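You operate a simulated robot arm through the tools that you are given. There is no shell and no other tool. Be economical: measure what you need, move in short steps, check, and stop when the job is done.

You are at the controls of a simulated robot arm. One attempt, no reset.

## Task
Put the teal glass cylinder from the dining table on the cream plate there and the orange glass cylinder on the brown castor cup.

The check looks at the end state, three seconds after you hand in, the way a careful person would. Anything else that was tipped, shoved, dropped, spilled or broken makes it a failure.

## Robot
A 7-joint arm with a two-finger parallel gripper, fixed in place. Base frame: the origin is at the foot of the arm, x ahead of it, y to its left, z up; the work surface is at about z = 0. Lengths are in mm, angles in rad, forces in N, time in s.
With the tool pointing down near the work surface it reaches from about 220 to 580 mm from the base axis. Its first joint turns from -1.152 to 1.152 rad. Payload 2.5 kg.
The TCP is the grasp point between the finger pads, 23 mm short of the fingertips. In the tool frame z runs along the fingers and y along their closing line. Largest opening 94 mm; finger width 38, thickness 10; the body of the gripper, 54 by 96 mm, starts 39 mm behind the TCP.
Orientation is that of the tool frame in the base frame, as a unit quaternion [x, y, z, w]. With the fingers straight down and closing along the base's y, the tool's x points along the base's -x, its y along +y and its z along -z.

## Interface
- The arm moves only by the tool send_rows. Its argument "rows" is one flat list of numbers, 5 for each row, row after row: the shift along the tool's x, y, z in mm, then the turn about the tool's z in rad, then the finger opening in mm, from 0 to 94. In form: [tx, ty, tz, spin, gripper, tx, ty, tz, spin, gripper, ...]. A call has 1 to 10 rows; each row is the pose to reach, as a shift and turn from the pose commanded when the call began, along the tool's axes at that moment. A row lasts 0.2 s, in which the tool goes at most 50 mm and 0.15 rad; a call with a longer step from one row to the next is refused whole, and so is a gripper value outside its range. Where a pose cannot be reached the arm comes as near as it can. A force on the tool above 40 N (or 10 N above the force at the start of the call, whichever is more), or a blocked arm, ends the call early, and 0.2 s more pass. Each finger travels about 108 mm/s and halts on what it meets, pressing with about 27 N; the grip force reading is that of the motor and also rises with nothing between the fingers. The clock runs only during rows and for 0.2 s after the last one: add rows that repeat a pose to give the fingers time. The reply holds the time, the measured pose of the TCP, the force on the tool along the base axes, the opening and the grip force, in the units named above and with some noise.
- Cameras (640 x 400 px; columns grow to the right, rows downward): "scene" is fixed at [119.3, -407.6, 545.1]; the picture's right is [0.82, -0.57, 0.00], its down [-0.32, -0.46, -0.83] and it looks along [0.47, 0.68, -0.56] (base axes); focal length 310 px, centre (320, 200). "wrist" rides on the gripper at [-39, 0, -44] in the tool frame; the picture's right is [0.00, -1.00, 0.00], its down [0.97, 0.00, -0.24] and it looks along [0.24, 0.00, 0.97] (tool axes); focal length 218 px, centre (320, 200).
- capture(camera): a new picture of that camera. The clock stands still meanwhile.
- pixel_to_xyz(camera, pixels): there is no depth. For up to 12 entries [column, row, z] of the newest picture of that camera ("zoom" is the newest enlarged one), the place [x, y] in the base frame at which the ray of that pixel passes the height z, good to about 2 mm. The clock stands still meanwhile.
- close_up(camera, box): a new picture of the part [left, top, right, bottom] of that camera's present view, enlarged. The clock stands still meanwhile.
- hand_in(): hands the job in; it is judged then, once.

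Work in short steps. Measure before you move; look again where a grasp or a placing could have gone wrong, and mend it. You have 60 turns and 26 pictures in all, those below and enlarged ones among them. Open the gripper and draw the arm clear of the work before you hand the job in, unless the task says otherwise; then end with one line.

The tools are called after "Request:" as a command line: name --argument value ..., lists and objects as JSON in quotes. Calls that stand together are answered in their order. send_rows: Moves the arm, as the interface text tells. Its arguments: {"type":"object","properties":{"rows":{"type":"array","items":{"type":"number"}}},"required":["rows"]} The other tools are called the same way: capture (camera) takes a picture; pixel_to_xyz (camera, pixels) gives the place at which the rays of pixels pass given heights; close_up (camera, box) takes an enlarged picture of a part of a camera's view; hand_in () hands the job in.

At the start:

```text
time_s: 0.0
eef_pos: [302.3, 98.8, 279.3]
tcp_rot: [0.001, 1.0, 0.0, 0.0]
wrist_force: [-0.7, 0.5, 0.2]
width: 94.0
grasp_force: 0.1
```

scene: 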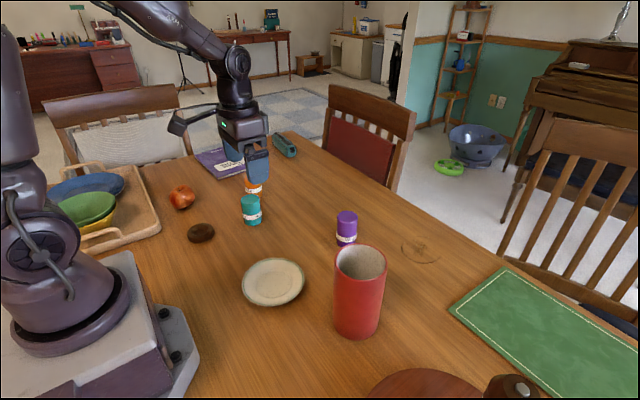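
wrist: 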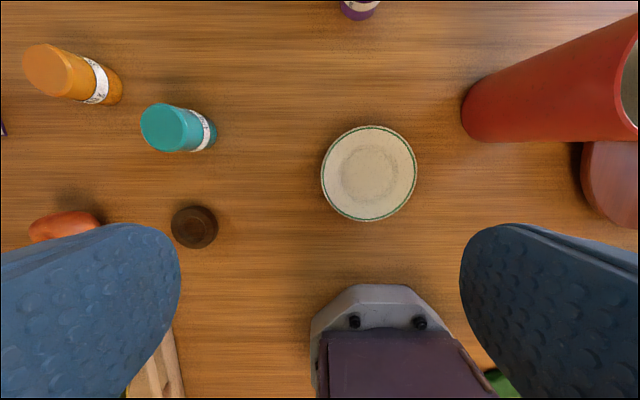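

The wrist view shows teal (175,130), orange (70,75), castor cup (194,227) and plate (369,173). I'll take a closer look at these and project the pixels.

Request:
close_up --camera "scene" --box '[160, 140, 400, 320]'

Request:
close_up --camera "wrist" --box '[0, 20, 320, 260]'

Request:
pixel_to_xyz --camera "wrist" --pixels '[[321, 173, 10], [417, 173, 10], [369, 126, 10], [369, 221, 10], [194, 227, 0], [171, 227, 10], [218, 227, 10], [217, 134, 0], [163, 128, 60], [122, 90, 0], [47, 70, 60], [360, 15, 0]]'

```text
2.22 times, centred on (280, 230) of scene
```

zoom: 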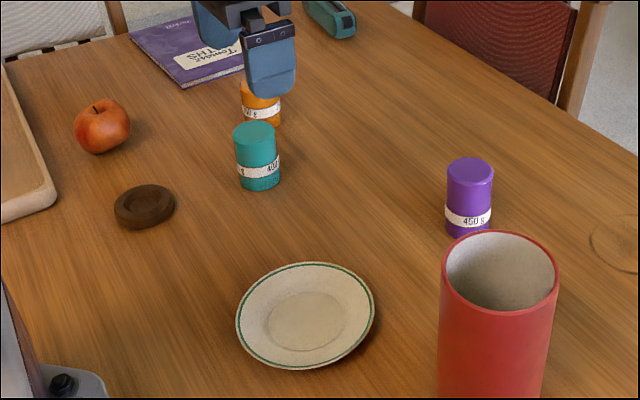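

```text
1.67 times, centred on (160, 140) of wrist
```

zoom: 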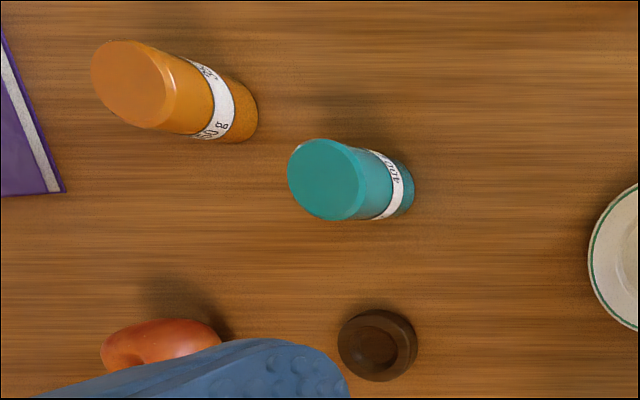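

```text
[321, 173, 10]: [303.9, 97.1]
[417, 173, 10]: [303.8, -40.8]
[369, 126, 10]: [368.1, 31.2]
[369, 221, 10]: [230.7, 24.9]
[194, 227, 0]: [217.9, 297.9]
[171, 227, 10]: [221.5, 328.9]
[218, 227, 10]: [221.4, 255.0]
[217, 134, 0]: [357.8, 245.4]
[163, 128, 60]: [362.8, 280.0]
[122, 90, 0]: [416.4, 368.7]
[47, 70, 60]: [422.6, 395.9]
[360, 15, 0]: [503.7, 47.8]
```

Now I'll triangulate the cylinder tops from both cameras to get their heights.

Request:
pixel_to_xyz --camera "wrist" --pixels '[[164, 128, 60], [164, 128, 80], [164, 128, 100], [49, 71, 60], [49, 71, 80], [49, 71, 100], [194, 224, 15], [194, 224, 25], [194, 230, 0]]'

Request:
pixel_to_xyz --camera "scene" --pixels '[[250.3, 199.4, 60], [250.3, 199.4, 80], [250.3, 199.4, 100], [252.6, 226, 0], [242, 214, 0], [262, 214, 0], [201, 231, 15], [201, 231, 25], [274, 281, 5], [274, 281, 15], [254, 181, 80]]'

```text
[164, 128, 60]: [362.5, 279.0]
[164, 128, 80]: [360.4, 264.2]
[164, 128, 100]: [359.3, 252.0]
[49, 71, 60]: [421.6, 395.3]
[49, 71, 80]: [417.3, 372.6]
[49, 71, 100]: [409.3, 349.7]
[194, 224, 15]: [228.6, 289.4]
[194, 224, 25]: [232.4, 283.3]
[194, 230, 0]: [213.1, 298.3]
```

```text
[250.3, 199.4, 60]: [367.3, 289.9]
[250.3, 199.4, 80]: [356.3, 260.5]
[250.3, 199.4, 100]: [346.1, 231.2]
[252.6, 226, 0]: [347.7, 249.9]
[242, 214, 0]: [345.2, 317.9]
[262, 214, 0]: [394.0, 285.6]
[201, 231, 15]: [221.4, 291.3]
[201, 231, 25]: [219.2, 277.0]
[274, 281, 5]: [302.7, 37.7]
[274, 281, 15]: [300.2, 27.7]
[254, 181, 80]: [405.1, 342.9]
```

Teal stands at about (359,264) and orange at about (417,370), both about 80 high. The cup is near (223,289) and the plate near (300,29). I'll move above teal, staying high, and check.

Request:
send_rows --rows '[-11, 33, 12, 0, 94, -23, 66, 25, 0, 94, -34, 99, 38, 0, 94, -45, 132, 50, 0, 94, -56.7, 165, 64, 0, 94, -56.7, 165, 95, 0, 94]'

Request:
capture --camera "wrist"

```text
time_s: 1.4
eef_pos: [358.3, 264.1, 186.3]
tcp_rot: [0.001, 1.0, 0.0, 0.0]
wrist_force: [0.5, -0.4, 0.2]
width: 94.0
grasp_force: 0.0
```

```text
21 pictures are left
```

wrist: 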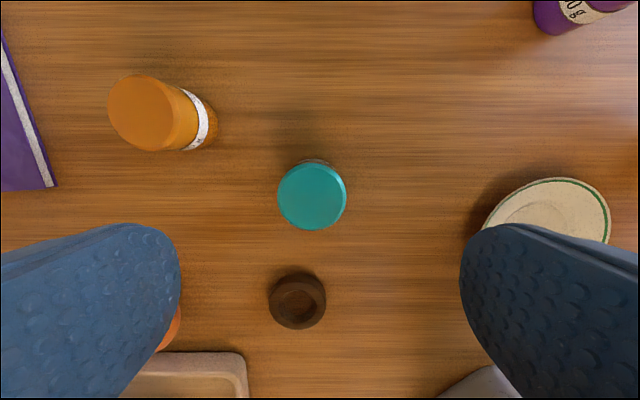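

Teal's top is now centred at (312,196), with the cup at (297,300) and orange's top at (143,112). I'll refine their positions from here.

Request:
pixel_to_xyz --camera "wrist" --pixels '[[312, 196, 78], [278, 196, 78], [346, 196, 78], [297, 299, 15], [297, 305, 0], [268, 301, 15], [326, 301, 15], [143, 112, 80], [143, 112, 76], [275, 301, 15], [318, 301, 15]]'

Request:
close_up --camera "wrist" --box '[240, 140, 400, 340]'

```text
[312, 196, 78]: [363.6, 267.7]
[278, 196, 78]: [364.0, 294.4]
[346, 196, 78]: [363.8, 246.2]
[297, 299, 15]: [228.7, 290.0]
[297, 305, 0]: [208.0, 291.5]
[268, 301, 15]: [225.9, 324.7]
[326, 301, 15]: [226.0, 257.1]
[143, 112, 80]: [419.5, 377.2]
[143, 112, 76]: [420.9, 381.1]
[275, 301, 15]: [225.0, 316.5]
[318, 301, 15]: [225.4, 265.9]
```

```text
2.00 times, centred on (320, 240) of wrist
```

zoom: 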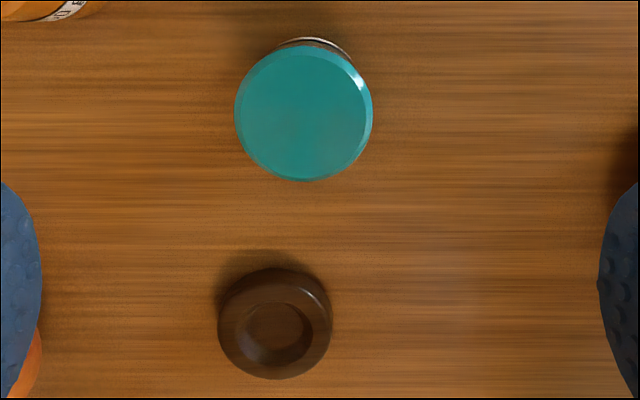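

Teal's centre is about (363,269) with a diameter of about 48. I'll shift slightly and go down around it.

Request:
send_rows --rows '[-4, 4.5, 20, 0, 94, -4, 4.5, 50, 0, 94, -4, 4.5, 80, 0, 94, -4, 4.5, 105, 0, 94, -4, 4.5, 125, 0, 94, -4, 4.5, 137, 0, 94, -4, 4.5, 137, 0, 94]'

Request:
capture --camera "wrist"

```text
time_s: 3.0
eef_pos: [361.5, 268.7, 48.4]
tcp_rot: [0.001, 1.0, 0.0, 0.0]
wrist_force: [-0.4, -0.7, -0.3]
width: 93.9
grasp_force: 0.1
```

```text
19 pictures are left
```

wrist: 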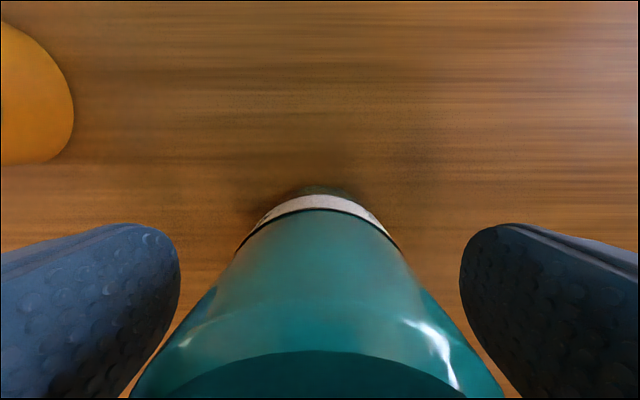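

Teal sits centred between the fingers at column 318. I'll close on it and give the fingers time.

Request:
send_rows --rows '[0, 0, 0, 0, 80, 0, 0, 0, 0, 65, 0, 0, 0, 0, 54, 0, 0, 0, 0, 40, 0, 0, 0, 0, 40, 0, 0, 0, 0, 40]'

```text
time_s: 4.4
eef_pos: [362.8, 269.4, 49.3]
tcp_rot: [0.0, 1.0, 0.0, 0.0]
wrist_force: [-0.1, 2.3, 0.1]
width: 51.4
grasp_force: 27.1
```

It's held at 51.4 mm with 27 N. I'll lift it 110 mm and look.

Request:
send_rows --rows '[0, 0, -5, 0, 40, 0, 0, -20, 0, 40, 0, 0, -45, 0, 40, 0, 0, -75, 0, 40, 0, 0, -110, 0, 40, 0, 0, -110, 0, 40]'

Request:
capture --camera "scene"

```text
time_s: 5.8
eef_pos: [361.5, 268.5, 158.6]
tcp_rot: [-0.001, 1.0, 0.0, 0.0]
wrist_force: [0.5, -0.4, -3.8]
width: 50.7
grasp_force: 26.6
```

```text
18 pictures are left
```

scene: 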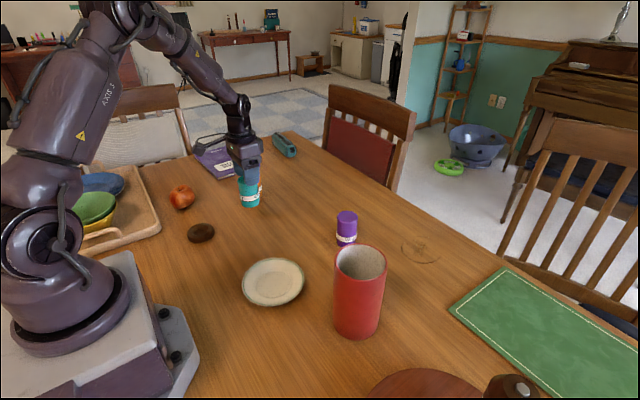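

Teal is held clear of the table. I'll carry it over to above the plate at about (301,29).

Request:
send_rows --rows '[6, -24, 0, 0, 40, 16, -64, 0, 0, 40, 27, -106, 0, 0, 40, 38, -148, 0, 0, 40, 48, -190, 0, 0, 40, 56, -222, 0, 0, 40, 61, -240, 0, 0, 40, 61, -240, 0, 0, 40]'

Request:
capture --camera "wrist"

Request:
close_up --camera "scene" --box '[160, 180, 400, 330]'

```text
time_s: 7.6
eef_pos: [302.6, 28.1, 157.0]
tcp_rot: [0.0, 1.0, 0.0, 0.0]
wrist_force: [-0.4, 0.8, -4.6]
width: 50.5
grasp_force: 26.3
```

```text
17 pictures are left
```

wrist: 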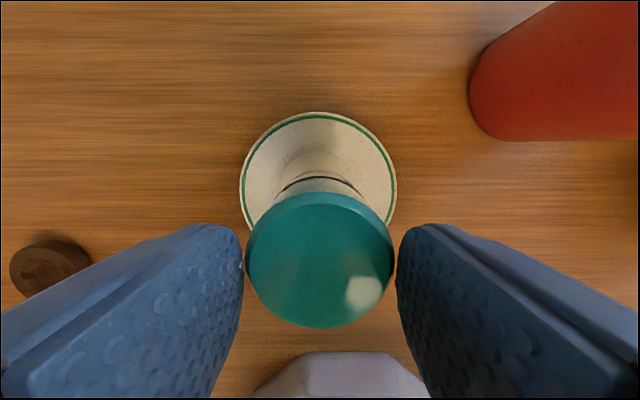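

```text
2.67 times, centred on (280, 255) of scene
```

zoom: 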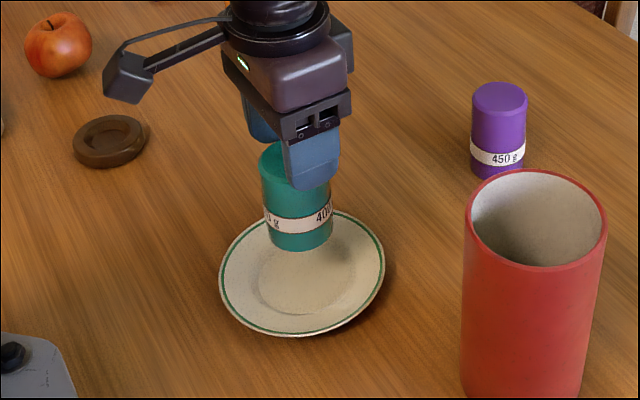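

In the wrist view the plate's edges are at columns 239 and 397, with its top at row 111. I'll check its centre.

Request:
pixel_to_xyz --camera "wrist" --pixels '[[239, 191, 14], [397, 191, 14], [318, 111, 14]]'

Request:
pixel_to_xyz --camera "zoom" --pixels '[[302, 273, 14], [306, 282, 3], [219, 280, 14], [385, 262, 14]]'

```text
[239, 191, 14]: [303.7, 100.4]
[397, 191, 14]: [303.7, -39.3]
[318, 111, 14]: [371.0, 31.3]
```

```text
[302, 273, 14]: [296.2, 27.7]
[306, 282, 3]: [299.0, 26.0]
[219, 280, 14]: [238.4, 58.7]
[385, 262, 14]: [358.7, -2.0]
```

The plate's centre is about (301,30), so we're aligned. I'll lower to just above the plate floor.

Request:
send_rows --rows '[0, 0, 25, 0, 40, 0, 0, 55, 0, 40, 0, 0, 75, 0, 40, 0, 0, 88, 0, 40, 0, 0, 93, 0, 40, 0, 0, 93, 0, 40]'

Request:
close_up --camera "scene" --box '[220, 220, 340, 320]'

```text
time_s: 8.5
eef_pos: [303.9, 27.5, 85.2]
tcp_rot: [0.001, 1.0, 0.0, 0.003]
wrist_force: [-6.5, 1.5, 26.9]
width: 50.5
grasp_force: 27.3
stopped in row 4: the force on the tool passed its limit (the readings are from after the stop); the commanded pose is now the measured one
```

```text
4.00 times, centred on (280, 270) of scene
```

zoom: 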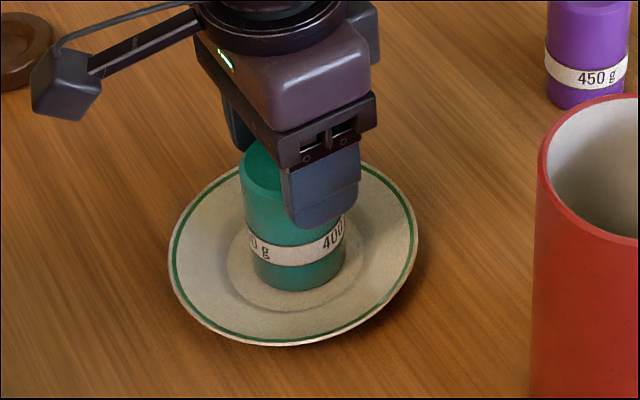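

The call stopped on contact at TCP z of 85, higher than expected. I'll check where the bottom front edge, zoom pixel (300,291), lies.

Request:
pixel_to_xyz --camera "zoom" --pixels '[[300, 291, 0], [300, 291, 10], [300, 291, 20], [300, 291, 30], [300, 291, 36], [294, 346, 0], [294, 346, 10], [294, 346, 20], [294, 346, 30]]'

Request:
capture --camera "wrist"

```text
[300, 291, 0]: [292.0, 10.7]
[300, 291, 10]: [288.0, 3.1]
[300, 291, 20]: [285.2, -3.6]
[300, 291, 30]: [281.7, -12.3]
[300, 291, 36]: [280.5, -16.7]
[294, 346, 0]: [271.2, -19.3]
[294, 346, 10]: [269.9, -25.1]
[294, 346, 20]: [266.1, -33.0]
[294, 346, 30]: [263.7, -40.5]
```

```text
14 pictures are left
```

wrist: 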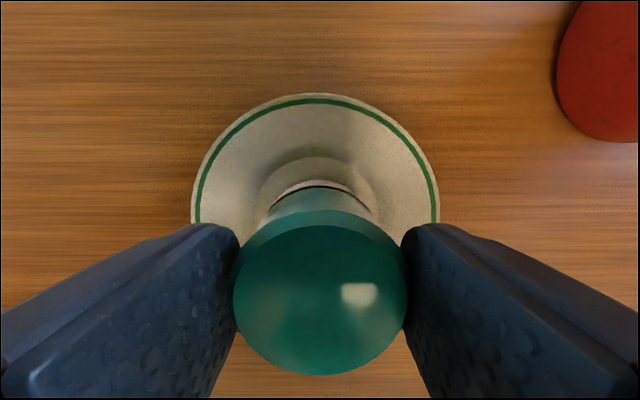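

The geometry puts the bottom at about z of 5. So the slippery cylinder slid down in the grip during the carry, and it now stands upright on the plate floor. I'll ease the pressure and check the force before releasing.

Request:
send_rows --rows '[0, 0, -1, 0, 40, 0, 0, -1, 0, 40]'

```text
time_s: 9.1
eef_pos: [302.7, 27.0, 86.8]
tcp_rot: [0.001, 1.0, 0.0, 0.003]
wrist_force: [0.9, -0.3, -1.0]
width: 51.0
grasp_force: 26.6
```

The force is now near zero with about 1 N of weight on the tool, so the cylinder is resting on the plate. I'll open gradually.

Request:
send_rows --rows '[0, 0, 0, 0, 54, 0, 0, 0, 0, 60, 0, 0, 0, 0, 75, 0, 0, 0, 0, 90, 0, 0, 0, 0, 90]'

Request:
capture --camera "wrist"

```text
time_s: 10.3
eef_pos: [303.0, 27.0, 86.5]
tcp_rot: [0.001, 1.0, -0.001, 0.003]
wrist_force: [-0.6, -0.1, -0.1]
width: 90.0
grasp_force: 0.1
```

```text
13 pictures are left
```

wrist: 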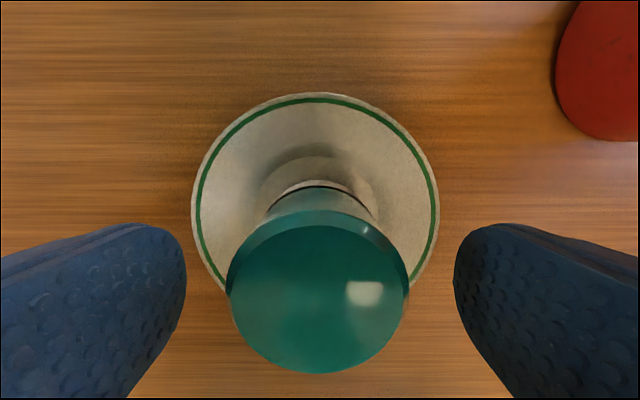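

Teal stands on the plate, released. I'll rise straight up, then travel toward orange.

Request:
send_rows --rows '[0, 0, -30, 0, 94, 0, 0, -70, 0, 94, 0, 0, -110, 0, 94, 0, 0, -110, 0, 94]'

Request:
send_rows --rows '[-8, 26, 0, 0, 94, -20, 66, 0, 0, 94, -33, 108, 0, 0, 94, -47, 152, 0, 0, 94, -61, 196, 0, 0, 94, -75, 240, 0, 0, 94, -88, 283, 0, 0, 94, -97, 313, 0, 0, 94, -97, 313, 0, 0, 94]'

Request:
capture --camera "wrist"

```text
time_s: 11.3
eef_pos: [302.9, 27.6, 197.4]
tcp_rot: [0.001, 1.0, 0.0, 0.003]
wrist_force: [0.2, -0.3, 0.4]
width: 93.9
grasp_force: 0.0
```

```text
time_s: 13.3
eef_pos: [400.7, 341.4, 196.1]
tcp_rot: [0.0, 1.0, 0.0, 0.003]
wrist_force: [-0.4, 0.5, -1.0]
width: 93.9
grasp_force: 0.1
```

```text
12 pictures are left
```

wrist: 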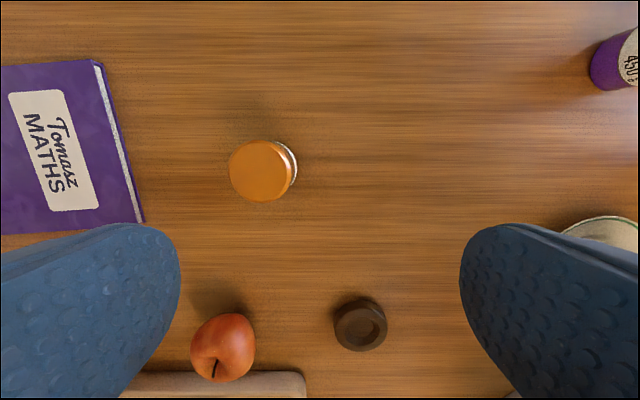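

Orange's top is centred at about (260,171). I'll get its position, the book's edge, the cup and the apple.

Request:
pixel_to_xyz --camera "wrist" --pixels '[[260, 171, 70], [260, 171, 78], [229, 171, 74], [293, 171, 74], [125, 171, 15], [361, 322, 15], [333, 322, 15], [388, 322, 15], [223, 347, 40], [255, 347, 30]]'

```text
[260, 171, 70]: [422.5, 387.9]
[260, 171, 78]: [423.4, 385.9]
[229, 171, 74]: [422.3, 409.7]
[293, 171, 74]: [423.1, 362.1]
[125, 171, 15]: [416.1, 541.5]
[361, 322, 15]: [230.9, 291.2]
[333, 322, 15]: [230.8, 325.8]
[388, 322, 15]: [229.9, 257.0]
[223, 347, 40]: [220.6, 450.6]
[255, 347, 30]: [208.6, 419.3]
```

Orange is at about (422.5,386.5), within reach. I'll move over it and lower to TCP z of about 48.

Request:
send_rows --rows '[-12, 25, 10, 0, 94, -22, 45.5, 25, 0, 94, -22, 45.5, 55, 0, 94, -22, 45.5, 90, 0, 94, -22, 45.5, 120, 0, 94, -22, 45.5, 140, 0, 94, -22, 45.5, 148, 0, 94, -22, 45.5, 148, 0, 94]'

Request:
capture --camera "wrist"

```text
time_s: 15.1
eef_pos: [423.2, 385.2, 48.7]
tcp_rot: [0.002, 1.0, 0.0, 0.003]
wrist_force: [0.5, -0.3, 0.3]
width: 93.9
grasp_force: 0.1
```

```text
11 pictures are left
```

wrist: 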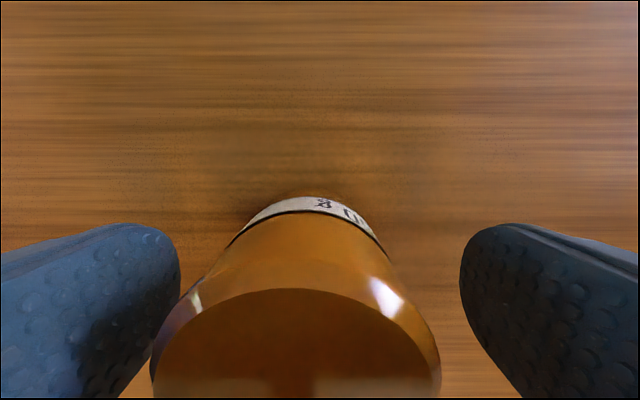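

Orange is slightly left, at column 297, and shorter than teal. I'll shift +4 in y, lower 6 mm and close.

Request:
send_rows --rows '[0, 4.5, 0, 0, 94, 0, 4.5, 6, 0, 94, 0, 4.5, 6, 0, 80, 0, 4.5, 6, 0, 66, 0, 4.5, 6, 0, 56, 0, 4.5, 6, 0, 45, 0, 4.5, 6, 0, 30, 0, 4.5, 6, 0, 20, 0, 4.5, 6, 0, 20]'

Request:
capture --camera "wrist"

```text
time_s: 17.1
eef_pos: [423.2, 389.7, 42.2]
tcp_rot: [0.0, 1.0, -0.002, 0.002]
wrist_force: [0.3, -1.0, -0.5]
width: 51.4
grasp_force: 26.8
```

```text
10 pictures are left
```

wrist: 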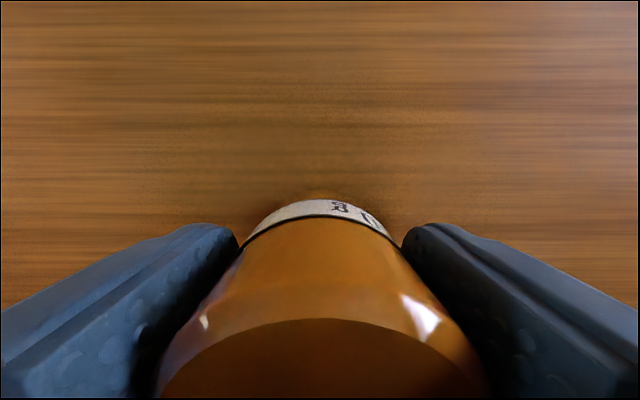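

It's gripped at 51.4 mm. I'll lift slowly, since these are slippery, by 50 mm and check for slip.

Request:
send_rows --rows '[0, 0, -2, 0, 20, 0, 0, -7, 0, 20, 0, 0, -14, 0, 20, 0, 0, -22, 0, 20, 0, 0, -30, 0, 20, 0, 0, -38, 0, 20, 0, 0, -45, 0, 20, 0, 0, -50, 0, 20, 0, 0, -50, 0, 20]'

Request:
capture --camera "wrist"

```text
time_s: 19.1
eef_pos: [422.5, 390.4, 93.0]
tcp_rot: [0.001, 1.0, -0.001, 0.003]
wrist_force: [0.1, -0.3, -3.2]
width: 51.6
grasp_force: 27.1
```

```text
9 pictures are left
```

wrist: 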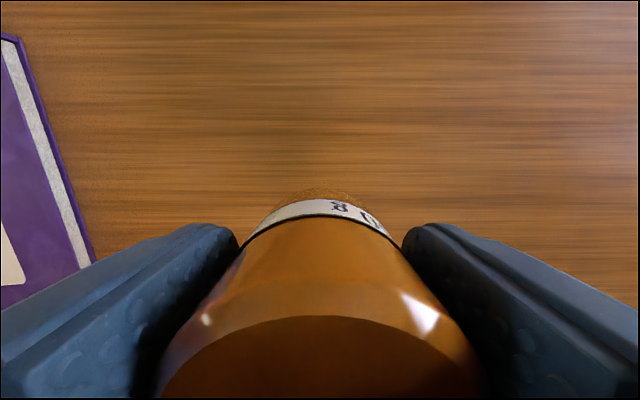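

There's almost no slip. I'll carry it smoothly over to the cup at about (228,291).

Request:
send_rows --rows '[9, -5, 0, 0, 20, 30, -15, 0, 0, 20, 57, -29, 0, 0, 20, 85, -43, 0, 0, 20, 113, -58, 0, 0, 20, 140, -72, 0, 0, 20, 166, -86, 0, 0, 20, 185, -95, 0, 0, 20, 194, -99, 0, 0, 20, 194, -99, 0, 0, 20]'

Request:
capture --camera "wrist"

Request:
close_up --camera "scene" --box '[140, 160, 260, 260]'

```text
time_s: 21.3
eef_pos: [228.4, 292.6, 90.5]
tcp_rot: [0.001, 1.0, 0.001, 0.002]
wrist_force: [-0.4, 0.3, -2.7]
width: 51.4
grasp_force: 27.1
```

```text
8 pictures are left
```

wrist: 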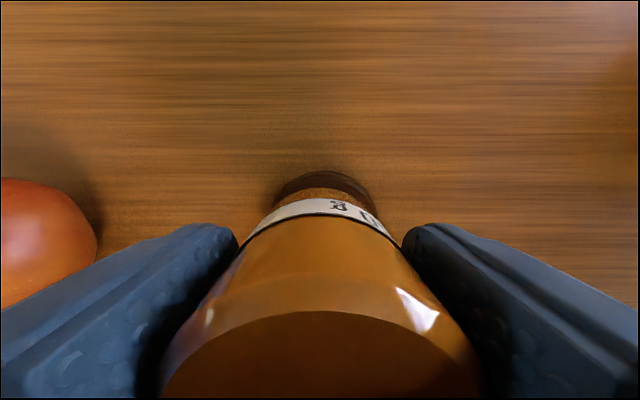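

```text
4.00 times, centred on (200, 210) of scene
```

zoom: 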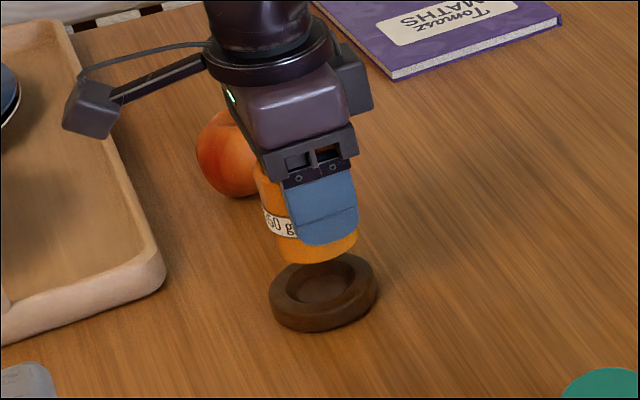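

The cup's rim is centred near zoom (323,281). I'll check the offsets from both cameras.

Request:
pixel_to_xyz --camera "zoom" --pixels '[[323, 281, 12], [323, 281, 16], [323, 281, 20], [314, 333, 0], [269, 290, 12], [377, 281, 12], [326, 252, 16], [316, 264, 48]]'

Request:
pixel_to_xyz --camera "wrist" --pixels '[[325, 171, 12], [325, 171, 18], [274, 205, 12], [376, 205, 12], [320, 187, 48]]'

```text
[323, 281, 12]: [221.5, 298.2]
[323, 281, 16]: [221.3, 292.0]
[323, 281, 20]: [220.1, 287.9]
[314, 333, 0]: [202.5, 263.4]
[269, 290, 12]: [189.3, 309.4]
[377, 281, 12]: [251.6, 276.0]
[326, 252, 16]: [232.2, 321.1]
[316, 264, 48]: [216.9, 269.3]
```

```text
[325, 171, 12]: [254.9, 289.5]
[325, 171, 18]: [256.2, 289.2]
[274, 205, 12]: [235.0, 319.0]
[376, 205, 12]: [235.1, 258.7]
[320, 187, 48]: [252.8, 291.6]
```

The combined estimate puts the cup's centre at about (222,290.5), with the cylinder at about (227.5,292). I'll shift 6 mm back and 1.5 mm right, then lower about 18 mm and look.

Request:
send_rows --rows '[3, -1, 0, 0, 20, 6, -1.5, 4, 0, 20, 6, -1.5, 10, 0, 20, 6, -1.5, 15, 0, 20, 6, -1.5, 18, 0, 20, 6, -1.5, 18, 0, 20]'

Request:
close_up --camera "scene" --box '[160, 190, 240, 250]'

Request:
close_up --camera "wrist" --box '[240, 130, 400, 230]'

```text
time_s: 22.7
eef_pos: [223.3, 289.8, 72.9]
tcp_rot: [0.001, 1.0, 0.0, 0.002]
wrist_force: [0.4, -0.4, -3.7]
width: 51.6
grasp_force: 26.9
```

```text
6.67 times, centred on (200, 220) of scene
```

zoom: 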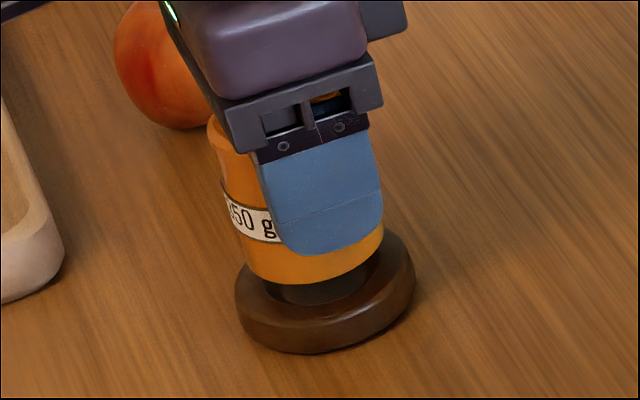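

```text
4.00 times, centred on (320, 180) of wrist
```

zoom: 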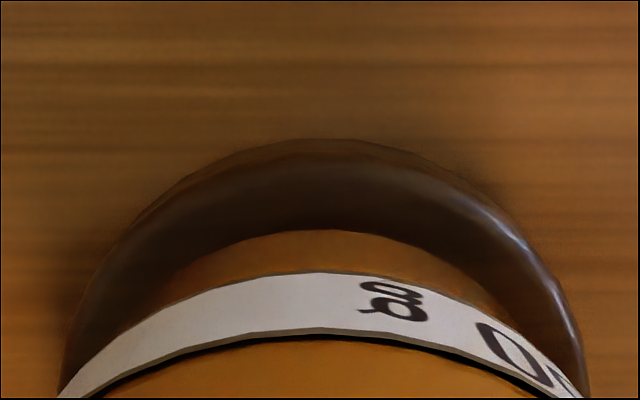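

The lateral alignment looks good. I'll check the fore-aft margin using the cup's far edge (320,165) and the cylinder's bottom far edge (322,187.5).

Request:
pixel_to_xyz --camera "wrist" --pixels '[[320, 165, 6], [320, 165, 14], [322, 187.5, 28], [322, 187.5, 32], [255, 225, 10], [386, 225, 10], [278, 205, 30], [366, 205, 30]]'

Request:
pixel_to_xyz --camera "zoom" --pixels '[[320, 140, 10], [325, 230, 30]]'

```text
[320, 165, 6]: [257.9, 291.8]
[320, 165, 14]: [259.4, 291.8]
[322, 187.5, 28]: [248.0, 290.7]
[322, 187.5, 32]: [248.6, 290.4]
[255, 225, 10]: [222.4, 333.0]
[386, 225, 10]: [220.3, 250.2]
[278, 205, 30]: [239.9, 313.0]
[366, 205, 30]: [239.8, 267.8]
```

```text
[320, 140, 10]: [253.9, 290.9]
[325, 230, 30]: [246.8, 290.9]
```

Cup centre is about (222.5,291.5) and the cylinder about (222,290.5), so it's aligned within about 1 mm. I'll lower slowly until contact.

Request:
send_rows --rows '[0, 1, 3, 0, 20, 0, 1, 6, 0, 20, 0, 1, 9, 0, 20, 0, 1, 11, 0, 20, 0, 1, 13, 0, 20, 0, 1, 15, 0, 20, 0, 1, 17, 0, 20, 0, 1, 18, 0, 20, 0, 1, 19, 0, 20, 0, 1, 20, 0, 20]'

Request:
close_up --camera "scene" --box '[160, 190, 240, 250]'

```text
time_s: 24.9
eef_pos: [223.8, 292.0, 53.3]
tcp_rot: [0.001, 1.0, 0.001, 0.003]
wrist_force: [1.7, -0.3, 15.7]
width: 51.4
grasp_force: 27.1
```

```text
6.67 times, centred on (200, 220) of scene
```

zoom: 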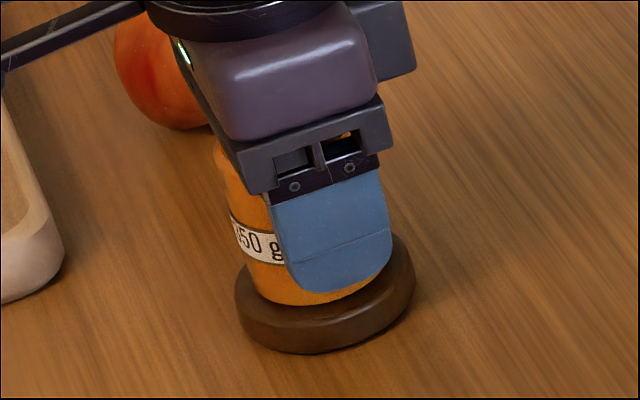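

It made contact with 16 N, seated centrally in the cup. I'll relieve the pressure by 1 mm, then open gradually.

Request:
send_rows --rows '[0, 0, -1, 0, 20, 0, 0, -1, 0, 45, 0, 0, -1, 0, 54, 0, 0, -1, 0, 60, 0, 0, -1, 0, 74, 0, 0, -1, 0, 90, 0, 0, -1, 0, 90]'

Request:
close_up --camera "wrist" --box '[160, 100, 480, 400]'

```text
time_s: 26.5
eef_pos: [222.9, 291.0, 54.8]
tcp_rot: [0.001, 1.0, 0.0, 0.003]
wrist_force: [-0.4, -0.1, 0.2]
width: 90.1
grasp_force: 0.0
```

```text
1.33 times, centred on (320, 250) of wrist
```

zoom: 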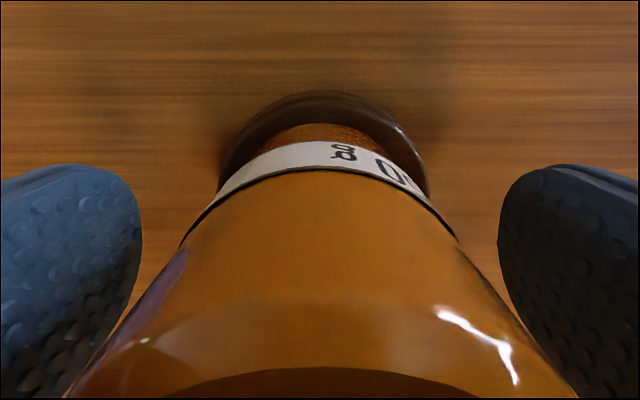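

Orange stands free with the fingers well clear. I'll rise straight up and verify.

Request:
send_rows --rows '[0, 0, -10, 0, 90, 0, 0, -30, 0, 90, 0, 0, -65, 0, 90, 0, 0, -105, 0, 90, 0, 0, -145, 0, 90, 0, 0, -180, 0, 90, 0, 0, -180, 0, 90]'

Request:
send_rows --rows '[-30, -20, 0, 0, 90, -60, -50, 0, 0, 90, -80, -90, 0, 0, 90, -80, -120, 0, 0, 90, -80, -120, 0, 0, 90]'

Request:
close_up --camera "scene" --box '[140, 150, 340, 320]'

Request:
capture --camera "scene"

```text
time_s: 28.1
eef_pos: [221.4, 290.4, 236.8]
tcp_rot: [0.001, 1.0, -0.001, 0.003]
wrist_force: [-0.1, 0.1, 0.0]
width: 89.8
grasp_force: 0.0
```

```text
time_s: 29.3
eef_pos: [301.6, 170.7, 234.9]
tcp_rot: [0.0, 1.0, 0.0, 0.002]
wrist_force: [0.5, -0.5, -0.8]
width: 89.8
grasp_force: 0.1
```

```text
2.35 times, centred on (240, 235) of scene
```

zoom: 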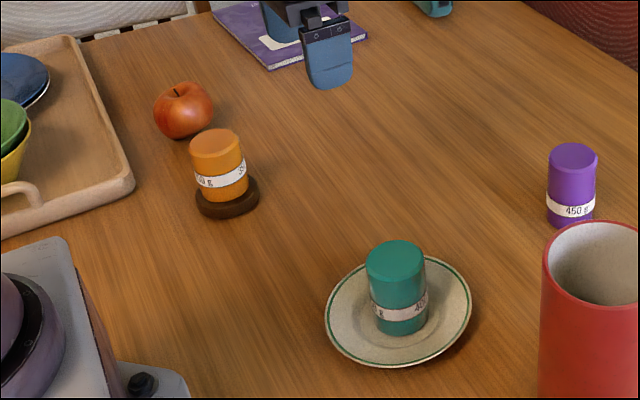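

```text
1 pictures are left
```

scene: 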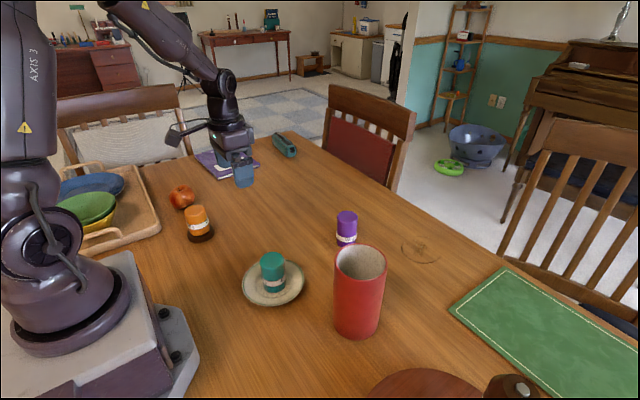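

Teal stands on the plate and orange stands upright on the castor cup. Everything else is undisturbed and the arm is clear, so I'm handing in.

Request:
hand_in

```text
The job is handed in.
```

The teal cylinder is on the cream plate and the orange cylinder is on the brown castor cup, both upright; the final pictures show nothing else moved, and the job is handed in.
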